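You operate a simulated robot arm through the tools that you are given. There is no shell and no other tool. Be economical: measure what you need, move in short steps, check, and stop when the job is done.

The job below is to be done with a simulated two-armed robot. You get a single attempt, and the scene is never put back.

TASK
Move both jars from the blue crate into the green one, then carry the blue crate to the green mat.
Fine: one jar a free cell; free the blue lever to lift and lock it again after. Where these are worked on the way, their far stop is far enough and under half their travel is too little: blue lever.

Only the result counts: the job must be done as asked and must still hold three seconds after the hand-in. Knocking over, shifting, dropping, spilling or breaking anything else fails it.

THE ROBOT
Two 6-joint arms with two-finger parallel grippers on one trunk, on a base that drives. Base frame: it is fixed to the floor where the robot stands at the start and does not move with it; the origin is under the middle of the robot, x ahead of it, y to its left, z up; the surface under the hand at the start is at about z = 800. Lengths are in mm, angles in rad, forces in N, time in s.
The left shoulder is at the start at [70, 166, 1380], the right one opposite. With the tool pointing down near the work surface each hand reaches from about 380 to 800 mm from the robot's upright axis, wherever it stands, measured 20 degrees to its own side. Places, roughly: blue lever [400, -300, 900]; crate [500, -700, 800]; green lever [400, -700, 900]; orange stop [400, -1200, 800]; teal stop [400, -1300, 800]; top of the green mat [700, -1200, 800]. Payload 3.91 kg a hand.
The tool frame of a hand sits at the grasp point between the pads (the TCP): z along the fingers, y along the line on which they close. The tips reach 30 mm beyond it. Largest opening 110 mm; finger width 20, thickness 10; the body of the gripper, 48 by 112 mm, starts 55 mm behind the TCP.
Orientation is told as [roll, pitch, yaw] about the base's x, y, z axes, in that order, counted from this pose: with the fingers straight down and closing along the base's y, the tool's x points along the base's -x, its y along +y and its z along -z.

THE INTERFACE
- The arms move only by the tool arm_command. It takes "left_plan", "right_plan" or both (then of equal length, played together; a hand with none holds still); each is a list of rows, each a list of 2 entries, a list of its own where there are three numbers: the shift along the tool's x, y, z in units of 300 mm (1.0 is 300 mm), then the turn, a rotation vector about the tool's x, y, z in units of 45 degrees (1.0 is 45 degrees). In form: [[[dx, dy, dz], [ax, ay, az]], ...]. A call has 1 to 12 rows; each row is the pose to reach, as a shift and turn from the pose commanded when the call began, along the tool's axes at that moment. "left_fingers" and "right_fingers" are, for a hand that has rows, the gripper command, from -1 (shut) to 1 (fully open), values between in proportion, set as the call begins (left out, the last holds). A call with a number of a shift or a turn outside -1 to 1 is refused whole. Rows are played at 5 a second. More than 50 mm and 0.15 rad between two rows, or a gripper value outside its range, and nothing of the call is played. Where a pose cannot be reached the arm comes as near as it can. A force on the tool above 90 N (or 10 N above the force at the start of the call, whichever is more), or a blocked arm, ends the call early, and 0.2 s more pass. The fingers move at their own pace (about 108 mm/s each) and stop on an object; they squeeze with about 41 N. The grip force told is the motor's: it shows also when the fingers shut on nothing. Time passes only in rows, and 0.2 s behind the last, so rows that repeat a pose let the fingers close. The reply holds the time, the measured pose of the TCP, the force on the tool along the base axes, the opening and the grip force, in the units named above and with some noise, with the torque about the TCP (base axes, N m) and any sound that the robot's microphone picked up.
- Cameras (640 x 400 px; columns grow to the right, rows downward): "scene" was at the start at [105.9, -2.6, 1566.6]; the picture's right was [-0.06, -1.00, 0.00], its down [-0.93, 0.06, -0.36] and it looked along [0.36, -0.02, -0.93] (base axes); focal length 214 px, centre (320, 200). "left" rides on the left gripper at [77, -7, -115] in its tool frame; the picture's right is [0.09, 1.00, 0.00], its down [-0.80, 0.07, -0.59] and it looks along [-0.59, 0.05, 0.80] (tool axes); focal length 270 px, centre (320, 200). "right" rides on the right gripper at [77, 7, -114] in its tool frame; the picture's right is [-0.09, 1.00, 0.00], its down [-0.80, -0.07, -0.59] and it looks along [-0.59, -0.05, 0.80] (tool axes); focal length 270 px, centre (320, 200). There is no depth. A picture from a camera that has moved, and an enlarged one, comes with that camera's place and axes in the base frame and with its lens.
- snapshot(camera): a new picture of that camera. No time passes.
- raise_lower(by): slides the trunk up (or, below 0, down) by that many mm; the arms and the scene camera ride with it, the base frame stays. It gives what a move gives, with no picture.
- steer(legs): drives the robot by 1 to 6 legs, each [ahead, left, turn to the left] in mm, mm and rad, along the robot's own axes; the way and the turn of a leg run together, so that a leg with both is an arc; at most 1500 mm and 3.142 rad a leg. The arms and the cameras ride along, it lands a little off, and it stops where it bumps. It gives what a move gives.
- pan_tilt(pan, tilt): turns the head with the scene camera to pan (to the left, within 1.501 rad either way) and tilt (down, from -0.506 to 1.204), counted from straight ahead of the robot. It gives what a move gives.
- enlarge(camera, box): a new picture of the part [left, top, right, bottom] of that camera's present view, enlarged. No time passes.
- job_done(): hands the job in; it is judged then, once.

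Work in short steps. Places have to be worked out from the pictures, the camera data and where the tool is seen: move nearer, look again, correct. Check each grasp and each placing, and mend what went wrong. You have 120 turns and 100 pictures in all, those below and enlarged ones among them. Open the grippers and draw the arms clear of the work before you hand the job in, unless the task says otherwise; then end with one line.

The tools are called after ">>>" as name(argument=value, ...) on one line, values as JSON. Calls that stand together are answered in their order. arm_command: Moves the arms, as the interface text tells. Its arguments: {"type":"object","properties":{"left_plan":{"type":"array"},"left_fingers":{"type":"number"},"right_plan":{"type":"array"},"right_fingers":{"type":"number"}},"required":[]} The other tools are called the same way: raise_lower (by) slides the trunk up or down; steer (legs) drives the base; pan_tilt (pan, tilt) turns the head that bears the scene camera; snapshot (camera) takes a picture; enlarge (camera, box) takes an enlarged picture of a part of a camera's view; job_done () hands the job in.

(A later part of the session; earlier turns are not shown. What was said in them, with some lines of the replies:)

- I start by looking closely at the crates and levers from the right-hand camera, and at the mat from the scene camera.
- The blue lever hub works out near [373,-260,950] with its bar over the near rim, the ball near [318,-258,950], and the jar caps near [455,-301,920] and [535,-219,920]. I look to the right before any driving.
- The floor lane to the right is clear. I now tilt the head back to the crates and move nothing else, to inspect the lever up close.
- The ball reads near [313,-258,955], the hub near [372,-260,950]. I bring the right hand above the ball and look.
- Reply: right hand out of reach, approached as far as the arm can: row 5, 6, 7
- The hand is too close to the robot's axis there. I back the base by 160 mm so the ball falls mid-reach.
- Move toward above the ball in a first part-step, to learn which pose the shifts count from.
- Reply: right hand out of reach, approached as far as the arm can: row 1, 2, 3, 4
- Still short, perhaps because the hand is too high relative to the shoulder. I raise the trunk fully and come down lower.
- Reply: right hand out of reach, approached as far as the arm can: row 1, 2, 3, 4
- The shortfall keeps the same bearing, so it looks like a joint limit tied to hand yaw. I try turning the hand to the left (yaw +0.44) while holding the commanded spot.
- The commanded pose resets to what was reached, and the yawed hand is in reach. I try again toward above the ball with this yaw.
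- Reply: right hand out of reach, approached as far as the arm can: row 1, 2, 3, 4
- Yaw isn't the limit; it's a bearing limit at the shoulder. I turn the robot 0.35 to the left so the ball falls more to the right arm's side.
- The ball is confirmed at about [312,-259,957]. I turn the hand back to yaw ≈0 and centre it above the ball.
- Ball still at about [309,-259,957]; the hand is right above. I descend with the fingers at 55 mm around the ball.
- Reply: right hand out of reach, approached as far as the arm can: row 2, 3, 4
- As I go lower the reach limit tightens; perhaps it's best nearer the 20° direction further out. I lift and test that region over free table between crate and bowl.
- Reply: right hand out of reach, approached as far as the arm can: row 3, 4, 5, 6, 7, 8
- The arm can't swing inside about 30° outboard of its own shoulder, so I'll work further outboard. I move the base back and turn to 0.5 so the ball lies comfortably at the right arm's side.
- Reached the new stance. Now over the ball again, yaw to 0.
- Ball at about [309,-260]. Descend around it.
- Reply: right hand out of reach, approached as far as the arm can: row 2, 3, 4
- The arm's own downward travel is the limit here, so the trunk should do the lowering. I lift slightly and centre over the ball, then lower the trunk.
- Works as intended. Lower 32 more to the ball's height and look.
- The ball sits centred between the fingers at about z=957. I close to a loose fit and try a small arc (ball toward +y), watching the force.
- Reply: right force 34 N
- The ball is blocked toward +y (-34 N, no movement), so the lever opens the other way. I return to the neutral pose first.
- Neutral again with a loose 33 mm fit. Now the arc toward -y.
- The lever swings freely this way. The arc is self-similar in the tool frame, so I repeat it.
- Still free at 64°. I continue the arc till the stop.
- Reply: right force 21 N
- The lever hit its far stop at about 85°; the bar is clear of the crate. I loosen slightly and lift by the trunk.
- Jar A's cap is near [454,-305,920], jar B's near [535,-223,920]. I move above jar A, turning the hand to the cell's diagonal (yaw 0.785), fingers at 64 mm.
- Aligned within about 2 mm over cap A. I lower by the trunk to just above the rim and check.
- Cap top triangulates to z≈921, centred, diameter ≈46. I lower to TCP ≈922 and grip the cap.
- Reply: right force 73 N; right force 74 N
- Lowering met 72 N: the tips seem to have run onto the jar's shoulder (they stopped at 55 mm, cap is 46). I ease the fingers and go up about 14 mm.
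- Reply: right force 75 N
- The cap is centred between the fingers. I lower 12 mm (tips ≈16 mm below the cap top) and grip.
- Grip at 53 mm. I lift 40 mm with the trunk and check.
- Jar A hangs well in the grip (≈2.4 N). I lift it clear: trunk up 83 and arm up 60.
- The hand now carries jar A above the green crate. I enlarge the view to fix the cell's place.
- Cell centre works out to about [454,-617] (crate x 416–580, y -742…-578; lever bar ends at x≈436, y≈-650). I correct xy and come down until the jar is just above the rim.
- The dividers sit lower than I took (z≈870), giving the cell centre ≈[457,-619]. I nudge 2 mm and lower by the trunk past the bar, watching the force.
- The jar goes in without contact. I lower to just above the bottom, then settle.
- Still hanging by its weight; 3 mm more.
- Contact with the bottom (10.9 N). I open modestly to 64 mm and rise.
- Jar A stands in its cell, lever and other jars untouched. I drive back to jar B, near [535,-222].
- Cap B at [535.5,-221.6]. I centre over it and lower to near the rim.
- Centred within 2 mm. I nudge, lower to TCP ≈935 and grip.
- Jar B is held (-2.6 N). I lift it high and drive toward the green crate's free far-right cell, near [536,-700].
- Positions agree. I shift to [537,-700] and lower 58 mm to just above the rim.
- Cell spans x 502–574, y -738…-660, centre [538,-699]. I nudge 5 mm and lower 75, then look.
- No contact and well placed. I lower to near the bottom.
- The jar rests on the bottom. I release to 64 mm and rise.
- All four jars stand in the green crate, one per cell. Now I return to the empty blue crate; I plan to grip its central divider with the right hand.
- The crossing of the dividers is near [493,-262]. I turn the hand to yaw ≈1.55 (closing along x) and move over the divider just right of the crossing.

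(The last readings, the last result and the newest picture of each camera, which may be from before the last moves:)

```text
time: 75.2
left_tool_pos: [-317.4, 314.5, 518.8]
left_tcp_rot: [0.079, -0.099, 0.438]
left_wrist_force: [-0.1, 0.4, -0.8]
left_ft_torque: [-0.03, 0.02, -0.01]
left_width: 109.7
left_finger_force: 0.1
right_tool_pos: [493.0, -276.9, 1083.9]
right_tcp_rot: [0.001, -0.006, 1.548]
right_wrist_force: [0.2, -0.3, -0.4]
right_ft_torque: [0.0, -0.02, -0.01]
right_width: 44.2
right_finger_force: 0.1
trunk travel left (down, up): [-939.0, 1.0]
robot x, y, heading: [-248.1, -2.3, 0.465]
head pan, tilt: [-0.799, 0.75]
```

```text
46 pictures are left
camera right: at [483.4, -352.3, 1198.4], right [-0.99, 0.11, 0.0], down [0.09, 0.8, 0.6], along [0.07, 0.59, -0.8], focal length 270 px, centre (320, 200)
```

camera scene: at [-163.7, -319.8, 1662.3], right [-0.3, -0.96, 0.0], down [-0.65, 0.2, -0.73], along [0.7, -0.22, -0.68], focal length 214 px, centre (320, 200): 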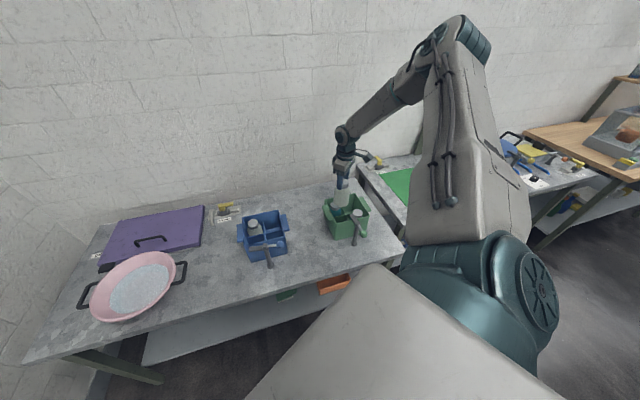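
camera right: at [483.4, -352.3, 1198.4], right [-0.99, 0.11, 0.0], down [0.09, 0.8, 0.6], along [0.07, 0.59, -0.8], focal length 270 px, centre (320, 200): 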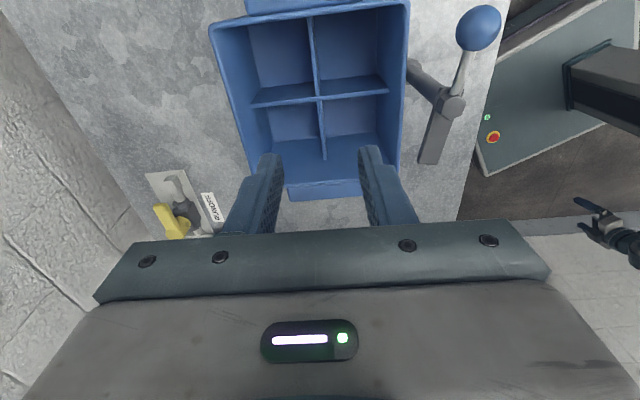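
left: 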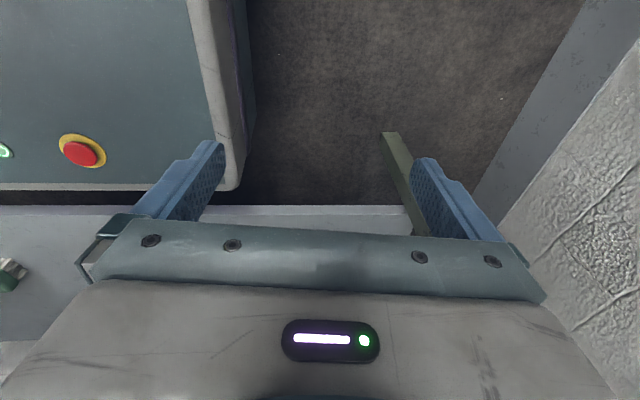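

Divider plane at x≈497, crossing y≈-260. I nudge +4 mm in x and lower by the trunk to just above the divider.

>>> arm_command(right_plan=[[[0, -0.013, 0], [0, 0, -0.03]], [[0, -0.013, 0], [0, 0, -0.03]]])

>>> raise_lower(by=-165)

>>> snapshot(camera="right")

```text
time: 75.8
left_tool_pos: [-318.1, 315.5, 516.9]
left_tcp_rot: [0.077, -0.1, 0.437]
left_wrist_force: [-0.2, -0.4, -0.2]
left_ft_torque: [-0.03, -0.02, 0.02]
left_width: 109.9
left_finger_force: 0.0
right_tool_pos: [496.7, -276.6, 1082.9]
right_tcp_rot: [-0.001, -0.005, 1.567]
right_wrist_force: [-0.3, 0.2, -0.3]
right_ft_torque: [0.02, 0.02, 0.03]
right_width: 43.8
right_finger_force: 0.0
trunk travel left (down, up): [-939.0, 1.0]
robot x, y, heading: [-253.2, -2.5, 0.466]
head pan, tilt: [-0.799, 0.75]
```

```text
time: 77.7
left_tool_pos: [-319.3, 314.1, 353.3]
left_tcp_rot: [0.076, -0.099, 0.439]
left_wrist_force: [0.2, 0.5, -0.1]
left_ft_torque: [0.02, -0.01, 0.0]
left_width: 110.1
left_finger_force: 0.1
right_tool_pos: [496.1, -276.5, 919.0]
right_tcp_rot: [0.001, -0.002, 1.569]
right_wrist_force: [-0.1, 1.0, 0.7]
right_ft_torque: [-0.02, -0.02, -0.03]
right_width: 43.9
right_finger_force: 0.1
trunk travel left (down, up): [-774.0, 166.0]
robot x, y, heading: [-249.5, -1.9, 0.467]
head pan, tilt: [-0.799, 0.75]
```

```text
45 pictures are left
camera right: at [488.9, -353.3, 1032.8], right [-1.0, 0.09, 0.0], down [0.07, 0.8, 0.6], along [0.05, 0.6, -0.8], focal length 270 px, centre (320, 200)
```

right: 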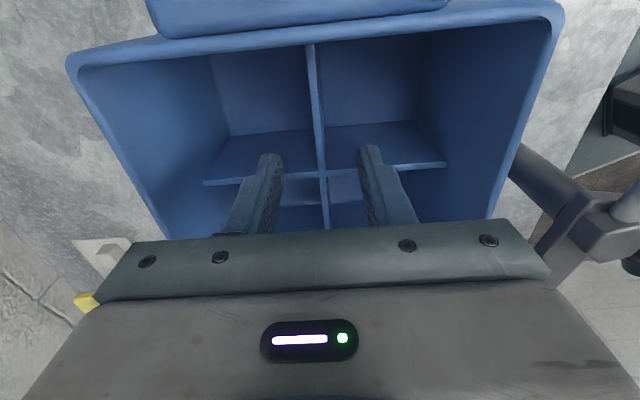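

Divider tops are near z≈879 and it lies between the fingers. I lower 44 more, then grip.

>>> raise_lower(by=-44)

>>> arm_command(right_plan=[[[0, 0, 0], [0, 0, 0]], [[0, 0, 0], [0, 0, 0]], [[0, 0, 0], [0, 0, 0]]], right_fingers=-1)

>>> snapshot(camera="right")

```text
time: 78.6
left_tool_pos: [-318.0, 313.3, 309.8]
left_tcp_rot: [0.077, -0.098, 0.439]
left_wrist_force: [0.1, 0.0, 0.0]
left_ft_torque: [-0.02, 0.01, -0.01]
left_width: 110.1
left_finger_force: 0.1
right_tool_pos: [495.6, -275.7, 873.9]
right_tcp_rot: [-0.001, -0.005, 1.57]
right_wrist_force: [-0.2, 0.4, 0.8]
right_ft_torque: [0.01, -0.02, 0.02]
right_width: 44.1
right_finger_force: 0.1
trunk travel left (down, up): [-730.0, 210.0]
robot x, y, heading: [-254.4, 0.2, 0.469]
head pan, tilt: [-0.799, 0.75]
```

```text
time: 79.4
left_tool_pos: [-318.3, 314.4, 309.2]
left_tcp_rot: [0.077, -0.1, 0.438]
left_wrist_force: [-0.3, 0.3, -0.9]
left_ft_torque: [0.0, 0.01, -0.03]
left_width: 110.0
left_finger_force: 0.0
right_tool_pos: [496.5, -276.8, 874.3]
right_tcp_rot: [0.001, -0.003, 1.569]
right_wrist_force: [-0.4, 0.2, -0.1]
right_ft_torque: [0.16, 0.0, 0.2]
right_width: 4.8
right_finger_force: 40.7
trunk travel left (down, up): [-730.0, 210.0]
robot x, y, heading: [-253.4, -0.5, 0.47]
head pan, tilt: [-0.799, 0.75]
```

```text
44 pictures are left
camera right: at [489.0, -353.2, 988.7], right [-1.0, 0.09, 0.0], down [0.07, 0.8, 0.6], along [0.05, 0.59, -0.8], focal length 270 px, centre (320, 200)
```

right: 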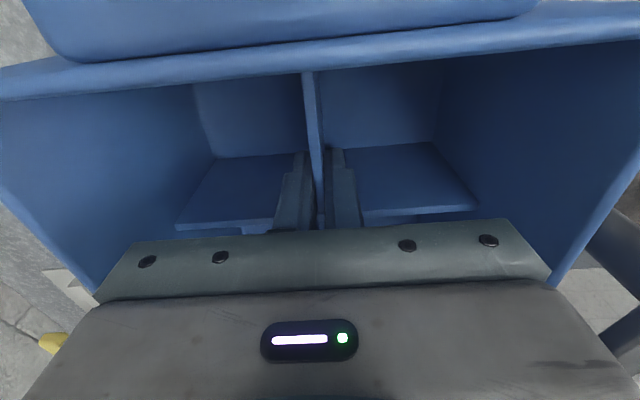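

The divider (4.8 mm) is gripped. I lift 25 mm and check weight and tilt.

>>> raise_lower(by=25)

>>> snapshot(camera="right")

>>> enlarge(camera="scene", box=[200, 120, 440, 280])

```text
time: 80.1
left_tool_pos: [-317.4, 315.4, 334.8]
left_tcp_rot: [0.075, -0.099, 0.439]
left_wrist_force: [0.5, -0.3, -0.5]
left_ft_torque: [-0.02, -0.01, 0.0]
left_width: 110.2
left_finger_force: 0.1
right_tool_pos: [497.3, -277.6, 899.1]
right_tcp_rot: [0.002, -0.004, 1.57]
right_wrist_force: [0.2, -0.1, -3.8]
right_ft_torque: [-0.08, 0.02, 0.02]
right_width: 4.7
right_finger_force: 41.3
trunk travel left (down, up): [-755.0, 185.0]
robot x, y, heading: [-248.0, -0.3, 0.472]
head pan, tilt: [-0.799, 0.75]
```

```text
43 pictures are left
camera right: at [489.6, -353.4, 1013.0], right [-1.0, 0.09, 0.0], down [0.07, 0.8, 0.6], along [0.05, 0.6, -0.8], focal length 270 px, centre (320, 200)
```

right: 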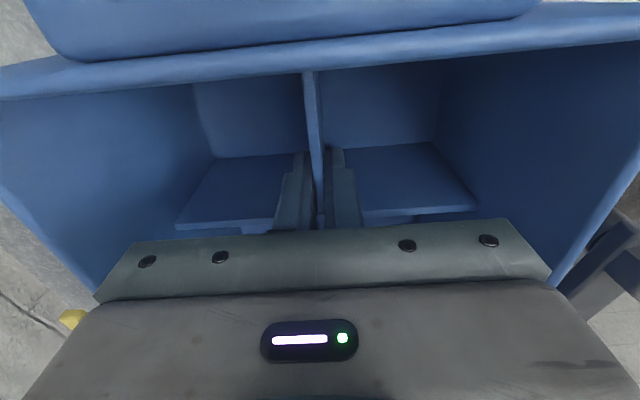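

```text
2.50 times, centred on (320, 200) of scene
camera zoom: at [-126.6, -3.8, 1478.2], right [-0.32, -0.95, 0.0], down [-0.65, 0.22, -0.73], along [0.69, -0.24, -0.68], focal length 536 px, centre (320, 200)
```

zoom: 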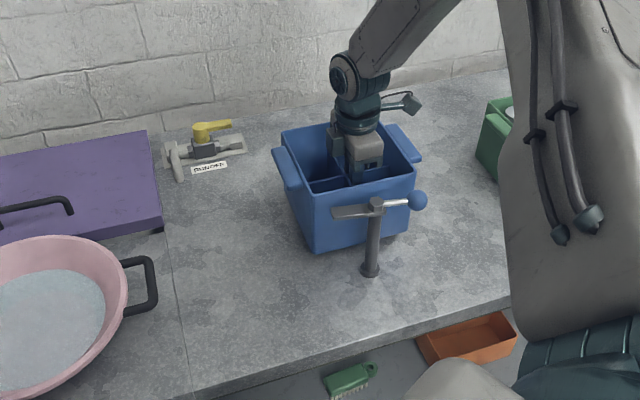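

The crate hangs level at 3.8 N. I lift it high (bottom ≈1090), then drive right toward the mat and look.

>>> raise_lower(by=184)

>>> arm_command(right_plan=[[[0, 0, -0.13], [0, 0, 0]], [[0, 0, -0.26], [0, 0, 0]], [[0, 0, -0.26], [0, 0, 0]]])

>>> steer(legs=[[-340, -669, 0]])

>>> pan_tilt(pan=-0.9, tilt=0.85)

>>> snapshot(camera="scene")

>>> snapshot(camera="right")

```text
time: 82.1
left_tool_pos: [-318.3, 314.8, 517.9]
left_tcp_rot: [0.077, -0.1, 0.439]
left_wrist_force: [0.4, 0.6, 0.1]
left_ft_torque: [0.02, 0.01, -0.02]
left_width: 109.8
left_finger_force: 0.1
right_tool_pos: [496.7, -277.4, 1083.3]
right_tcp_rot: [0.001, -0.003, 1.57]
right_wrist_force: [-0.1, -0.4, -5.5]
right_ft_torque: [-0.13, -0.01, 0.02]
right_width: 4.8
right_finger_force: 41.1
trunk travel left (down, up): [-939.0, 1.0]
robot x, y, heading: [-248.0, -1.0, 0.47]
head pan, tilt: [-0.799, 0.75]
```

```text
time: 82.9
left_tool_pos: [-317.2, 314.3, 516.7]
left_tcp_rot: [0.077, -0.098, 0.439]
left_wrist_force: [-0.8, -0.5, -0.2]
left_ft_torque: [0.0, 0.04, -0.03]
left_width: 109.8
left_finger_force: 0.1
right_tool_pos: [500.6, -278.3, 1159.0]
right_tcp_rot: [0.0, -0.002, 1.571]
right_wrist_force: [0.9, 1.0, -4.4]
right_ft_torque: [-0.08, -0.01, -0.01]
right_width: 5.0
right_finger_force: 40.9
trunk travel left (down, up): [-939.0, 1.0]
robot x, y, heading: [-253.4, -2.2, 0.469]
head pan, tilt: [-0.799, 0.75]
```

```text
time: 87.0
left_tool_pos: [-325.2, -433.3, 517.0]
left_tcp_rot: [0.076, -0.098, 0.455]
left_wrist_force: [-0.2, 0.7, 1.5]
left_ft_torque: [-0.01, -0.03, -0.02]
left_width: 110.1
left_finger_force: 0.0
right_tool_pos: [502.2, -1012.3, 1159.4]
right_tcp_rot: [0.0, -0.003, 1.586]
right_wrist_force: [-0.8, 0.8, -4.1]
right_ft_torque: [-0.1, -0.01, -0.04]
right_width: 4.9
right_finger_force: 41.1
trunk travel left (down, up): [-939.0, 1.0]
robot x, y, heading: [-251.5, -747.9, 0.486]
head pan, tilt: [-0.799, 0.75]
```

```text
time: 87.6
left_tool_pos: [-325.9, -433.5, 517.6]
left_tcp_rot: [0.078, -0.1, 0.457]
left_wrist_force: [-0.1, -0.5, 0.1]
left_ft_torque: [-0.05, 0.02, 0.01]
left_width: 110.2
left_finger_force: 0.2
right_tool_pos: [500.7, -1014.9, 1158.6]
right_tcp_rot: [0.0, -0.005, 1.587]
right_wrist_force: [0.6, -0.2, -4.0]
right_ft_torque: [-0.07, 0.0, -0.01]
right_width: 4.9
right_finger_force: 41.2
trunk travel left (down, up): [-939.0, 1.0]
robot x, y, heading: [-252.6, -749.5, 0.493]
head pan, tilt: [-0.901, 0.85]
```

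```text
41 pictures are left
camera scene: at [-137.1, -754.3, 1654.2], right [-0.4, -0.92, 0.0], down [-0.69, 0.3, -0.66], along [0.6, -0.27, -0.75], focal length 214 px, centre (320, 200)
```

scene: 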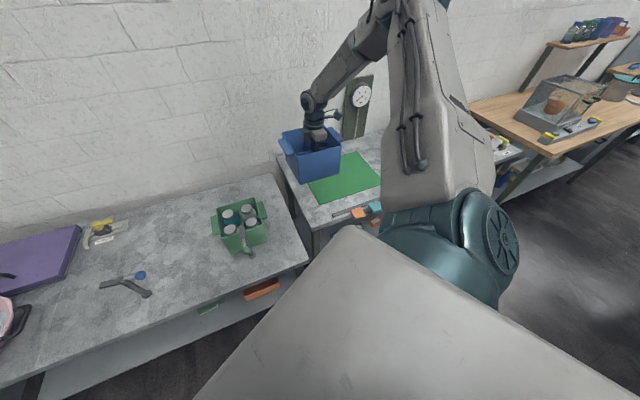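

```text
40 pictures are left
camera right: at [494.8, -1090.3, 1273.0], right [-1.0, 0.07, 0.0], down [0.06, 0.8, 0.6], along [0.04, 0.6, -0.8], focal length 270 px, centre (320, 200)
```

right: 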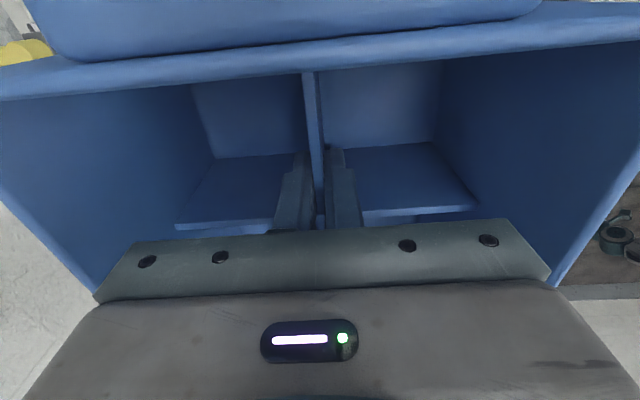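

The mat spans about x 515–840, y -1470…-1060. I drive on so the crate comes over it, near [675,-1240].

>>> steer(legs=[[40, -298, 0]])

>>> snapshot(camera="scene")

```text
time: 89.7
left_tool_pos: [-153.8, -674.0, 517.3]
left_tcp_rot: [0.075, -0.099, 0.452]
left_wrist_force: [0.0, 0.0, -0.1]
left_ft_torque: [0.01, 0.04, -0.02]
left_width: 110.1
left_finger_force: 0.0
right_tool_pos: [671.2, -1256.0, 1159.5]
right_tcp_rot: [0.0, 0.0, 1.585]
right_wrist_force: [-0.2, 0.3, -3.5]
right_ft_torque: [-0.06, -0.04, 0.0]
right_width: 4.7
right_finger_force: 41.1
trunk travel left (down, up): [-939.0, 1.0]
robot x, y, heading: [-79.4, -990.2, 0.481]
head pan, tilt: [-0.901, 0.85]
```

```text
39 pictures are left
camera scene: at [33.2, -994.5, 1654.4], right [-0.4, -0.91, 0.0], down [-0.69, 0.3, -0.66], along [0.6, -0.27, -0.75], focal length 214 px, centre (320, 200)
```

scene: 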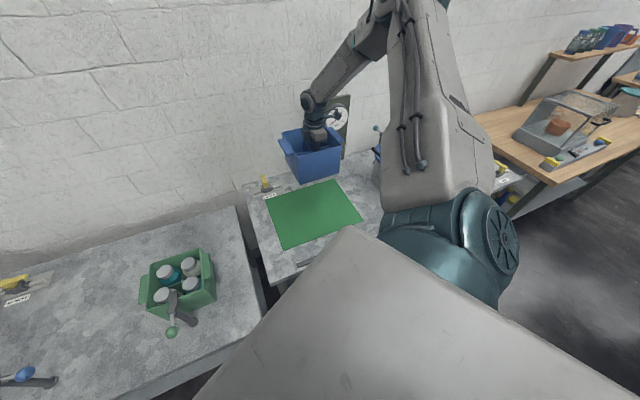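

Mat centre is about [683,-1240]; the crate is right above. I lower by the trunk in steps.

>>> raise_lower(by=-200)

>>> raise_lower(by=-72)

>>> snapshot(camera="scene")

```text
time: 91.8
left_tool_pos: [-152.7, -675.5, 318.7]
left_tcp_rot: [0.078, -0.101, 0.452]
left_wrist_force: [0.3, 0.2, 0.2]
left_ft_torque: [0.01, 0.01, 0.01]
left_width: 109.9
left_finger_force: 0.1
right_tool_pos: [672.4, -1258.4, 959.5]
right_tcp_rot: [0.003, -0.003, 1.583]
right_wrist_force: [0.9, -0.3, -4.3]
right_ft_torque: [-0.09, 0.01, 0.02]
right_width: 4.7
right_finger_force: 40.9
trunk travel left (down, up): [-739.0, 201.0]
robot x, y, heading: [-80.3, -990.9, 0.481]
head pan, tilt: [-0.901, 0.85]
```

```text
time: 92.9
left_tool_pos: [-153.7, -675.4, 244.9]
left_tcp_rot: [0.076, -0.102, 0.451]
left_wrist_force: [0.4, 0.4, 0.4]
left_ft_torque: [-0.02, 0.02, 0.0]
left_width: 109.9
left_finger_force: 0.0
right_tool_pos: [671.8, -1256.9, 891.2]
right_tcp_rot: [-0.006, -0.002, 1.584]
right_wrist_force: [11.4, -4.7, 32.8]
right_ft_torque: [0.03, 1.19, -0.08]
right_width: 4.8
right_finger_force: 40.5
trunk travel left (down, up): [-667.0, 273.0]
robot x, y, heading: [-79.2, -989.6, 0.486]
head pan, tilt: [-0.901, 0.85]
```

```text
38 pictures are left
camera scene: at [31.7, -995.5, 1383.0], right [-0.4, -0.91, 0.0], down [-0.69, 0.3, -0.66], along [0.61, -0.27, -0.75], focal length 214 px, centre (320, 200)
```

scene: 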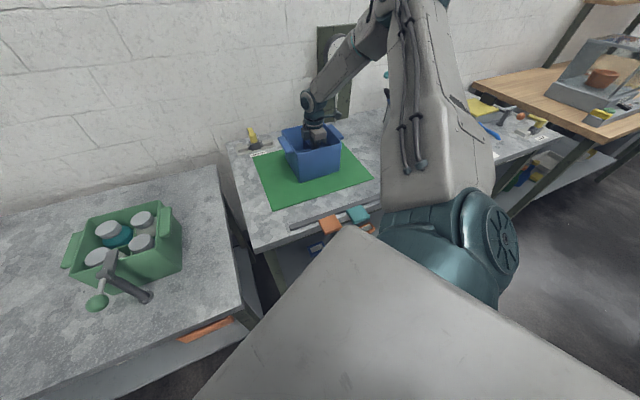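

Contact at TCP ≈891: the mat is about 16 mm higher than the other table. I look closely before releasing.

>>> enlarge(camera="scene", box=[230, 100, 390, 230])

```text
3.08 times, centred on (310, 165) of scene
camera zoom: at [31.7, -995.5, 1383.0], right [-0.4, -0.91, 0.0], down [-0.69, 0.3, -0.66], along [0.61, -0.27, -0.75], focal length 660 px, centre (351, 308)
```

zoom: 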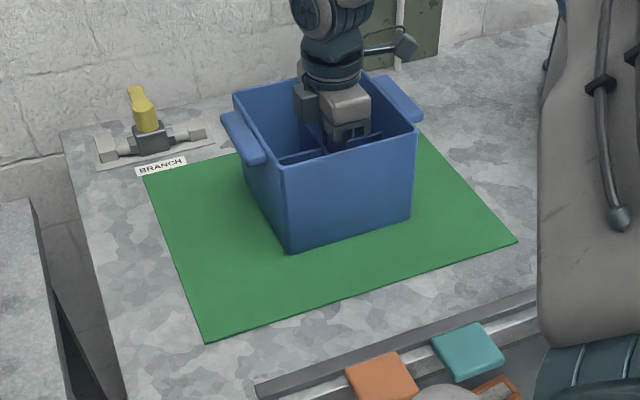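

The crate sits wholly on the mat. I release and rise clear.

>>> arm_command(right_plan=[[[0, 0, 0], [0, 0, 0]], [[0, 0, 0], [0, 0, 0]]], right_fingers=-0.3)

>>> raise_lower(by=30)

>>> raise_lower(by=242)

>>> snapshot(camera="right")

```text
time: 93.5
left_tool_pos: [-153.8, -676.0, 246.7]
left_tcp_rot: [0.078, -0.101, 0.452]
left_wrist_force: [-0.7, -0.2, -0.4]
left_ft_torque: [0.0, -0.03, 0.01]
left_width: 110.0
left_finger_force: 0.1
right_tool_pos: [671.5, -1257.3, 887.1]
right_tcp_rot: [0.002, -0.003, 1.583]
right_wrist_force: [0.4, 0.5, 0.0]
right_ft_torque: [-0.02, 0.01, 0.02]
right_width: 38.6
right_finger_force: 0.0
trunk travel left (down, up): [-667.0, 273.0]
robot x, y, heading: [-81.9, -990.6, 0.481]
head pan, tilt: [-0.901, 0.85]
```

```text
time: 94.3
left_tool_pos: [-153.4, -675.7, 275.9]
left_tcp_rot: [0.076, -0.1, 0.453]
left_wrist_force: [0.1, -0.6, -1.1]
left_ft_torque: [-0.01, 0.03, -0.04]
left_width: 110.1
left_finger_force: 0.0
right_tool_pos: [671.2, -1258.1, 917.8]
right_tcp_rot: [0.001, -0.004, 1.585]
right_wrist_force: [-0.4, 0.1, 0.5]
right_ft_torque: [-0.01, 0.02, 0.02]
right_width: 38.3
right_finger_force: 0.1
trunk travel left (down, up): [-697.0, 243.0]
robot x, y, heading: [-80.2, -990.0, 0.483]
head pan, tilt: [-0.901, 0.85]
```

```text
time: 96.8
left_tool_pos: [-153.8, -675.9, 517.6]
left_tcp_rot: [0.076, -0.1, 0.451]
left_wrist_force: [0.0, -0.3, -0.2]
left_ft_torque: [0.04, 0.0, -0.03]
left_width: 110.2
left_finger_force: 0.2
right_tool_pos: [671.1, -1257.1, 1159.5]
right_tcp_rot: [-0.002, -0.003, 1.586]
right_wrist_force: [0.2, 0.6, 1.3]
right_ft_torque: [0.0, 0.0, -0.01]
right_width: 38.6
right_finger_force: 0.0
trunk travel left (down, up): [-939.0, 1.0]
robot x, y, heading: [-82.5, -985.6, 0.479]
head pan, tilt: [-0.901, 0.85]
```

```text
36 pictures are left
camera right: at [665.4, -1334.7, 1273.4], right [-1.0, 0.07, 0.0], down [0.06, 0.8, 0.6], along [0.04, 0.6, -0.8], focal length 270 px, centre (320, 200)
```

right: 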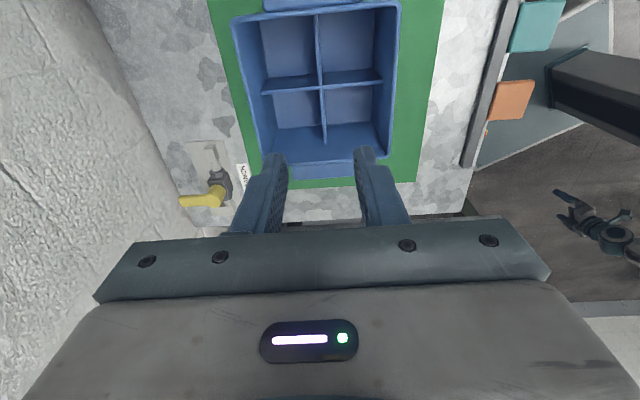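

The crate stays on the mat. I drive back to the lever stance to lock the blue lever.

>>> steer(legs=[[265, 968, 0.014]])

>>> pan_tilt(pan=-0.8, tilt=0.75)

>>> snapshot(camera="right")

```text
time: 101.9
left_tool_pos: [-399.7, 278.9, 517.8]
left_tcp_rot: [0.08, -0.098, 0.505]
left_wrist_force: [0.6, -0.6, 0.8]
left_ft_torque: [0.01, 0.02, 0.0]
left_width: 110.2
left_finger_force: 0.0
right_tool_pos: [455.9, -260.2, 1159.3]
right_tcp_rot: [0.001, -0.004, 1.638]
right_wrist_force: [0.1, -0.3, 0.0]
right_ft_torque: [-0.01, 0.0, 0.02]
right_width: 38.4
right_finger_force: 0.0
trunk travel left (down, up): [-939.0, 1.0]
robot x, y, heading: [-310.0, -30.5, 0.538]
head pan, tilt: [-0.901, 0.85]
```

```text
time: 102.6
left_tool_pos: [-399.8, 277.3, 518.0]
left_tcp_rot: [0.078, -0.099, 0.503]
left_wrist_force: [0.3, 0.2, -0.1]
left_ft_torque: [-0.03, -0.02, 0.01]
left_width: 109.9
left_finger_force: 0.1
right_tool_pos: [454.1, -260.0, 1159.3]
right_tcp_rot: [0.0, -0.004, 1.637]
right_wrist_force: [-0.6, 0.1, 1.1]
right_ft_torque: [-0.02, 0.01, -0.02]
right_width: 38.5
right_finger_force: 0.1
trunk travel left (down, up): [-939.0, 1.0]
robot x, y, heading: [-309.4, -32.0, 0.538]
head pan, tilt: [-0.799, 0.75]
```

```text
35 pictures are left
camera right: at [452.6, -336.5, 1273.3], right [-1.0, 0.02, 0.0], down [0.02, 0.8, 0.6], along [0.01, 0.6, -0.8], focal length 270 px, centre (320, 200)
```

right: 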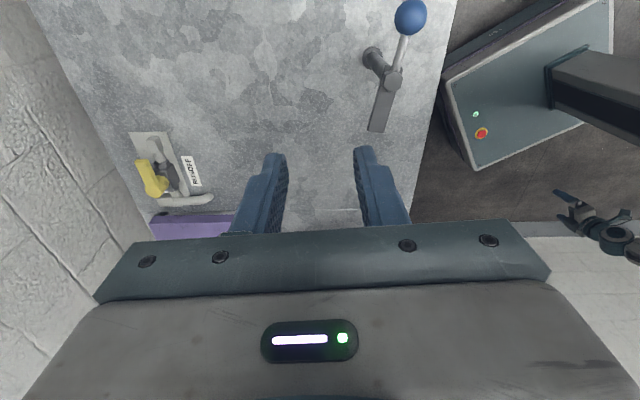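

Ball at about [363,-320], hub [371,-261], so the lever stands at ≈1.43 rad open. I bring the hand above the ball with matching yaw.

>>> arm_command(right_plan=[[[0.045, 0.08, 0.08], [0, 0, 0.06]], [[0.09, 0.16, 0.16], [0, 0, 0.12]], [[0.135, 0.24, 0.24], [0, 0, 0.18]], [[0.179, 0.319, 0.317], [0, 0, 0.238]], [[0.179, 0.319, 0.317], [0, 0, 0.238]]], right_fingers=-0.1)

>>> snapshot(camera="right")

```text
time: 103.8
left_tool_pos: [-399.7, 279.4, 517.3]
left_tcp_rot: [0.077, -0.098, 0.506]
left_wrist_force: [0.6, -0.2, -0.6]
left_ft_torque: [-0.01, 0.03, 0.0]
left_width: 109.9
left_finger_force: 0.1
right_tool_pos: [363.5, -321.9, 1063.1]
right_tcp_rot: [0.002, -0.003, 1.45]
right_wrist_force: [0.5, -0.1, -0.4]
right_ft_torque: [-0.04, -0.01, -0.03]
right_width: 49.7
right_finger_force: 0.0
trunk travel left (down, up): [-939.0, 1.0]
robot x, y, heading: [-311.2, -33.5, 0.543]
head pan, tilt: [-0.799, 0.75]
```

```text
34 pictures are left
camera right: at [345.5, -397.3, 1176.3], right [-0.98, 0.21, 0.0], down [0.17, 0.78, 0.6], along [0.12, 0.58, -0.8], focal length 270 px, centre (320, 200)
```

right: 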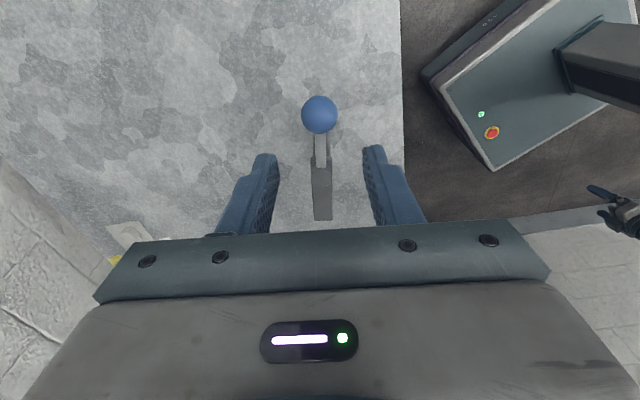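

The hand is lined up with the lever and ball. I lower to the ball and narrow to a loose fit.

>>> raise_lower(by=-106)

>>> arm_command(right_plan=[[[0, 0, 0], [0, 0, 0]], [[0, 0, 0], [0, 0, 0]]], right_fingers=-0.4)

>>> snapshot(camera="right")

```text
time: 105.2
left_tool_pos: [-399.2, 278.3, 412.3]
left_tcp_rot: [0.077, -0.099, 0.509]
left_wrist_force: [0.0, -0.1, 0.3]
left_ft_torque: [0.02, -0.01, -0.02]
left_width: 110.1
left_finger_force: 0.1
right_tool_pos: [362.0, -320.7, 956.8]
right_tcp_rot: [0.002, -0.003, 1.451]
right_wrist_force: [0.4, 0.4, -0.2]
right_ft_torque: [-0.03, -0.01, -0.01]
right_width: 49.3
right_finger_force: 0.0
trunk travel left (down, up): [-833.0, 107.0]
robot x, y, heading: [-309.2, -32.0, 0.54]
head pan, tilt: [-0.799, 0.75]
```

```text
time: 105.8
left_tool_pos: [-399.1, 278.4, 412.3]
left_tcp_rot: [0.078, -0.101, 0.507]
left_wrist_force: [-0.2, 0.3, -0.1]
left_ft_torque: [0.0, 0.03, 0.03]
left_width: 109.9
left_finger_force: 0.0
right_tool_pos: [362.7, -322.6, 956.7]
right_tcp_rot: [0.003, -0.003, 1.451]
right_wrist_force: [-1.5, 0.6, -0.2]
right_ft_torque: [-0.01, -0.01, 0.0]
right_width: 33.0
right_finger_force: 0.0
trunk travel left (down, up): [-833.0, 107.0]
robot x, y, heading: [-316.8, -32.2, 0.541]
head pan, tilt: [-0.799, 0.75]
```

```text
33 pictures are left
camera right: at [345.4, -397.3, 1070.6], right [-0.98, 0.21, 0.0], down [0.17, 0.78, 0.6], along [0.12, 0.58, -0.8], focal length 270 px, centre (320, 200)
```

right: 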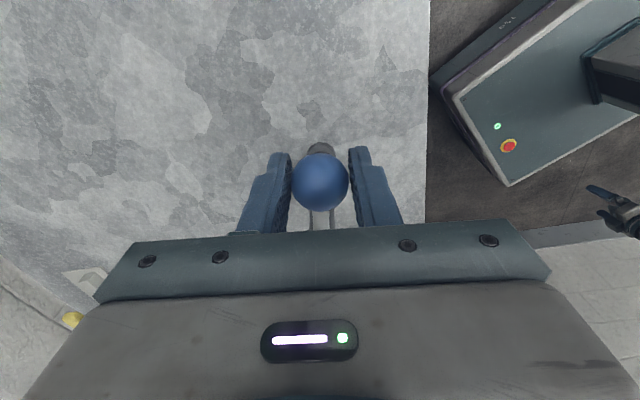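

Ball enclosed loosely. I swing the lever back, first 0.56 rad.

>>> arm_command(right_plan=[[[-0.002, 0.029, 0], [0, 0, 0.178]], [[-0.008, 0.058, 0], [0, 0, 0.357]], [[-0.018, 0.086, 0], [0, 0, 0.535]], [[-0.032, 0.112, 0], [0, 0, 0.713]], [[-0.032, 0.112, 0], [0, 0, 0.713]]])

>>> arm_command(right_plan=[[[-0.002, 0.029, 0], [0, 0, 0.178]], [[-0.008, 0.058, 0], [0, 0, 0.357]], [[-0.018, 0.086, 0], [0, 0, 0.535]], [[-0.032, 0.112, 0], [0, 0, 0.713]], [[-0.032, 0.112, 0], [0, 0, 0.713]]])

>>> snapshot(camera="right")

```text
time: 107.0
left_tool_pos: [-400.7, 278.2, 411.5]
left_tcp_rot: [0.076, -0.101, 0.506]
left_wrist_force: [-0.6, -0.3, 0.5]
left_ft_torque: [-0.02, -0.01, -0.01]
left_width: 109.8
left_finger_force: 0.1
right_tool_pos: [329.1, -308.5, 957.3]
right_tcp_rot: [0.002, -0.001, 0.889]
right_wrist_force: [-0.5, -0.1, -0.2]
right_ft_torque: [0.0, -0.01, 0.03]
right_width: 33.0
right_finger_force: 0.0
trunk travel left (down, up): [-833.0, 107.0]
robot x, y, heading: [-312.6, -30.4, 0.536]
head pan, tilt: [-0.799, 0.75]
```

```text
time: 108.2
left_tool_pos: [-400.3, 278.2, 411.3]
left_tcp_rot: [0.077, -0.102, 0.505]
left_wrist_force: [0.6, -0.1, -0.3]
left_ft_torque: [-0.04, 0.0, 0.01]
left_width: 109.9
left_finger_force: 0.0
right_tool_pos: [309.1, -279.9, 956.7]
right_tcp_rot: [0.003, 0.0, 0.328]
right_wrist_force: [-0.5, 0.3, 0.0]
right_ft_torque: [0.01, 0.02, -0.01]
right_width: 33.1
right_finger_force: 0.0
trunk travel left (down, up): [-833.0, 107.0]
robot x, y, heading: [-313.3, -32.3, 0.538]
head pan, tilt: [-0.799, 0.75]
```

```text
32 pictures are left
camera right: at [233.7, -297.9, 1070.3], right [-0.24, 0.97, 0.0], down [0.78, 0.19, 0.59], along [0.58, 0.14, -0.8], focal length 270 px, centre (320, 200)
```

right: 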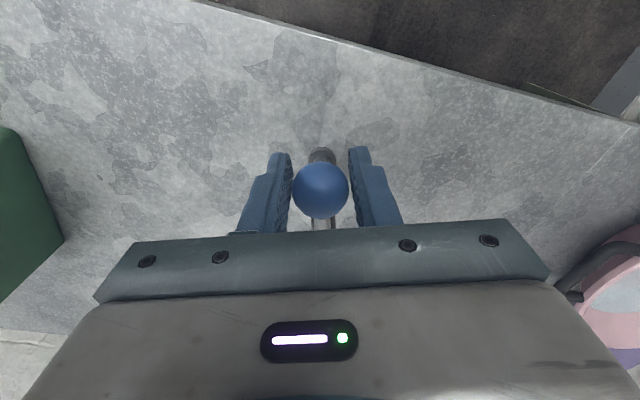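

The lever follows freely. I finish the last 0.33 rad with a slight overshoot onto the locked stop.

>>> arm_command(right_plan=[[[-0.002, 0.029, 0], [0, 0, 0.178]], [[-0.008, 0.058, 0], [0, 0, 0.357]], [[-0.018, 0.086, 0], [0, 0, 0.535]], [[-0.018, 0.086, 0], [0, 0, 0.535]]])

>>> snapshot(camera="right")

```text
time: 109.2
left_tool_pos: [-399.3, 277.5, 413.0]
left_tcp_rot: [0.079, -0.1, 0.504]
left_wrist_force: [0.0, 0.2, -0.2]
left_ft_torque: [0.0, -0.01, -0.04]
left_width: 110.0
left_finger_force: 0.0
right_tool_pos: [308.2, -256.4, 956.0]
right_tcp_rot: [0.005, 0.002, -0.093]
right_wrist_force: [1.7, -15.4, 1.8]
right_ft_torque: [-0.16, -0.14, -0.05]
right_width: 40.3
right_finger_force: 7.4
trunk travel left (down, up): [-833.0, 107.0]
robot x, y, heading: [-310.5, -29.5, 0.536]
head pan, tilt: [-0.799, 0.75]
```

```text
31 pictures are left
camera right: at [231.0, -241.9, 1070.5], right [0.18, 0.98, 0.0], down [0.79, -0.15, 0.59], along [0.58, -0.1, -0.81], focal length 270 px, centre (320, 200)
```

right: 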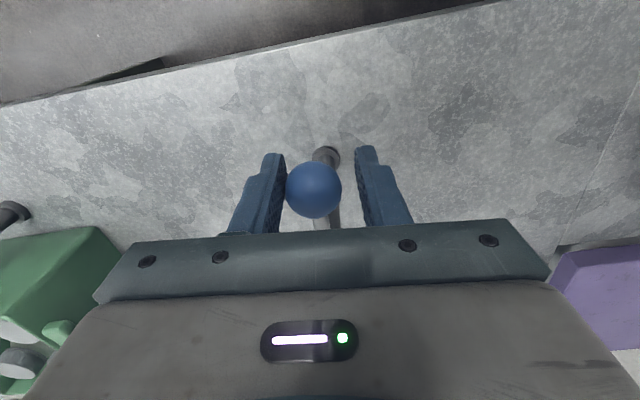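

The lever is against the locked stop (-15 N). I ease off, open and rise, then check everything.

>>> arm_command(right_plan=[[[0, -0.008, 0], [0, 0, 0]], [[0, -0.008, 0], [0, 0, 0]]], right_fingers=0.1)

>>> raise_lower(by=106)

>>> arm_command(right_plan=[[[0, -0.15, -0.05], [0, 0, 0]], [[0, -0.3, -0.1], [0, 0, 0]], [[0, -0.45, -0.15], [0, 0, 0]], [[0, -0.45, -0.15], [0, 0, 0]]], right_fingers=1)

>>> snapshot(camera="scene")

>>> enlarge(camera="scene", box=[240, 140, 440, 270])

```text
time: 109.8
left_tool_pos: [-400.4, 278.4, 413.1]
left_tcp_rot: [0.077, -0.099, 0.506]
left_wrist_force: [1.2, 0.2, 1.3]
left_ft_torque: [-0.02, -0.03, -0.03]
left_width: 110.0
left_finger_force: 0.0
right_tool_pos: [307.0, -257.1, 958.0]
right_tcp_rot: [0.007, 0.002, -0.091]
right_wrist_force: [-0.1, 0.2, -0.1]
right_ft_torque: [0.04, 0.04, 0.01]
right_width: 60.5
right_finger_force: 0.0
trunk travel left (down, up): [-833.0, 107.0]
robot x, y, heading: [-312.3, -31.1, 0.533]
head pan, tilt: [-0.799, 0.75]
```

```text
time: 111.2
left_tool_pos: [-397.5, 278.4, 517.1]
left_tcp_rot: [0.078, -0.1, 0.505]
left_wrist_force: [0.7, 0.0, -0.6]
left_ft_torque: [-0.03, 0.02, -0.03]
left_width: 109.9
left_finger_force: 0.0
right_tool_pos: [306.5, -255.8, 1063.4]
right_tcp_rot: [0.005, 0.004, -0.089]
right_wrist_force: [-0.4, 0.3, -0.4]
right_ft_torque: [-0.01, -0.01, -0.02]
right_width: 60.7
right_finger_force: 0.1
trunk travel left (down, up): [-939.0, 1.0]
robot x, y, heading: [-308.9, -30.6, 0.54]
head pan, tilt: [-0.799, 0.75]
```

```text
time: 112.2
left_tool_pos: [-400.8, 277.9, 517.8]
left_tcp_rot: [0.078, -0.101, 0.505]
left_wrist_force: [0.0, -0.7, 0.9]
left_ft_torque: [0.05, 0.0, -0.01]
left_width: 110.0
left_finger_force: 0.1
right_tool_pos: [295.2, -306.8, 1062.8]
right_tcp_rot: [0.005, 0.001, -0.091]
right_wrist_force: [0.6, -0.4, 0.0]
right_ft_torque: [0.02, -0.05, 0.0]
right_width: 109.9
right_finger_force: 0.0
right hand out of reach, approached as far as the arm can: row 2, 3, 4
trunk travel left (down, up): [-939.0, 1.0]
robot x, y, heading: [-313.4, -29.8, 0.536]
head pan, tilt: [-0.799, 0.75]
```

```text
30 pictures are left
camera scene: at [-190.2, -28.6, 1662.4], right [-0.26, -0.97, 0.0], down [-0.66, 0.18, -0.73], along [0.71, -0.19, -0.68], focal length 214 px, centre (320, 200)
```

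scene: 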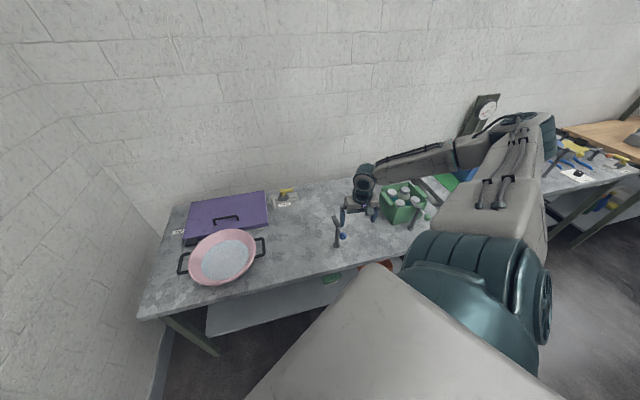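

```text
3.08 times, centred on (340, 205) of scene
camera zoom: at [-190.2, -28.6, 1662.4], right [-0.26, -0.97, 0.0], down [-0.66, 0.18, -0.73], along [0.71, -0.19, -0.68], focal length 660 px, centre (258, 185)
```

zoom: 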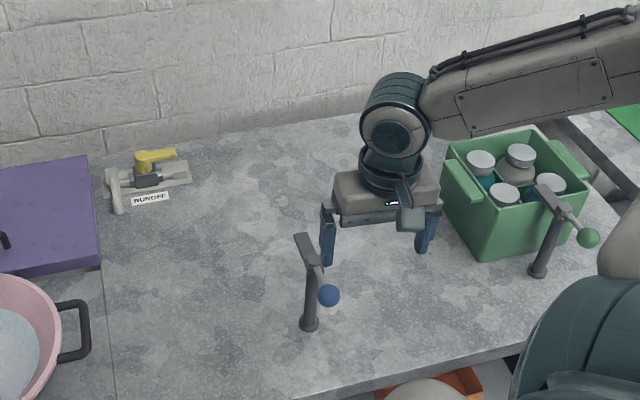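

The lever is locked, parallel with the green one as at the start. I raise the hand further and take a last look at crate and mat.

>>> arm_command(right_plan=[[[0, 0, -0.15], [0, 0, 0]], [[0, 0, -0.3], [0, 0, 0]], [[0, 0, -0.3], [0, 0, 0]]])

>>> pan_tilt(pan=-1.3, tilt=0.65)

>>> snapshot(camera="scene")

```text
time: 113.0
left_tool_pos: [-401.9, 278.6, 518.3]
left_tcp_rot: [0.075, -0.101, 0.506]
left_wrist_force: [0.0, 0.1, 0.6]
left_ft_torque: [0.02, -0.01, -0.05]
left_width: 110.0
left_finger_force: 0.0
right_tool_pos: [298.4, -256.1, 1168.2]
right_tcp_rot: [0.002, 0.0, -0.092]
right_wrist_force: [1.2, -0.1, 0.0]
right_ft_torque: [0.0, 0.03, 0.0]
right_width: 110.1
right_finger_force: 0.1
right hand out of reach, approached as far as the arm can: row 1, 2, 3
trunk travel left (down, up): [-939.0, 1.0]
robot x, y, heading: [-311.2, -30.0, 0.536]
head pan, tilt: [-0.799, 0.75]
```

```text
time: 113.9
left_tool_pos: [-400.0, 277.3, 518.2]
left_tcp_rot: [0.076, -0.099, 0.505]
left_wrist_force: [-0.4, 0.1, -0.3]
left_ft_torque: [-0.01, 0.02, 0.04]
left_width: 110.0
left_finger_force: 0.0
right_tool_pos: [301.9, -256.2, 1168.8]
right_tcp_rot: [0.004, 0.003, -0.09]
right_wrist_force: [0.0, -0.6, 0.3]
right_ft_torque: [0.0, 0.02, 0.01]
right_width: 110.2
right_finger_force: 0.0
trunk travel left (down, up): [-939.0, 1.0]
robot x, y, heading: [-313.0, -32.8, 0.539]
head pan, tilt: [-1.3, 0.649]
```

```text
28 pictures are left
camera scene: at [-205.3, -64.6, 1670.8], right [-0.69, -0.72, 0.0], down [-0.44, 0.42, -0.8], along [0.58, -0.55, -0.61], focal length 214 px, centre (320, 200)
```

scene: 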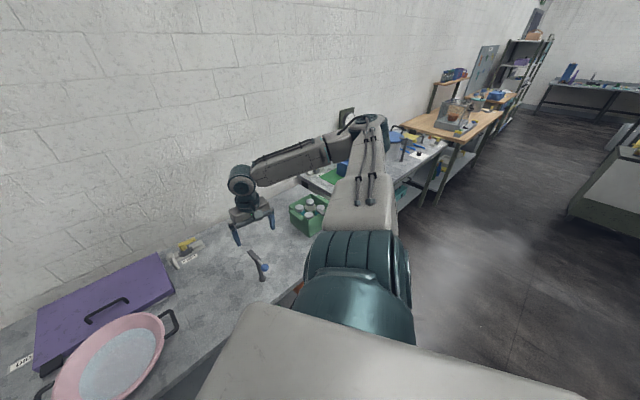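

The blue crate is on the mat, the jars are in the green crate, the lever is locked, and both hands are open and clear. I hand in.

>>> job_done()

```text
The job is handed in.
```

Both jars are now in the green crate, one to a free cell. The empty blue crate stands on the green mat, and the blue lever, swung fully open for the lift, is back against its locked stop. I handed the job in with both grippers open and clear; no verdict came back.
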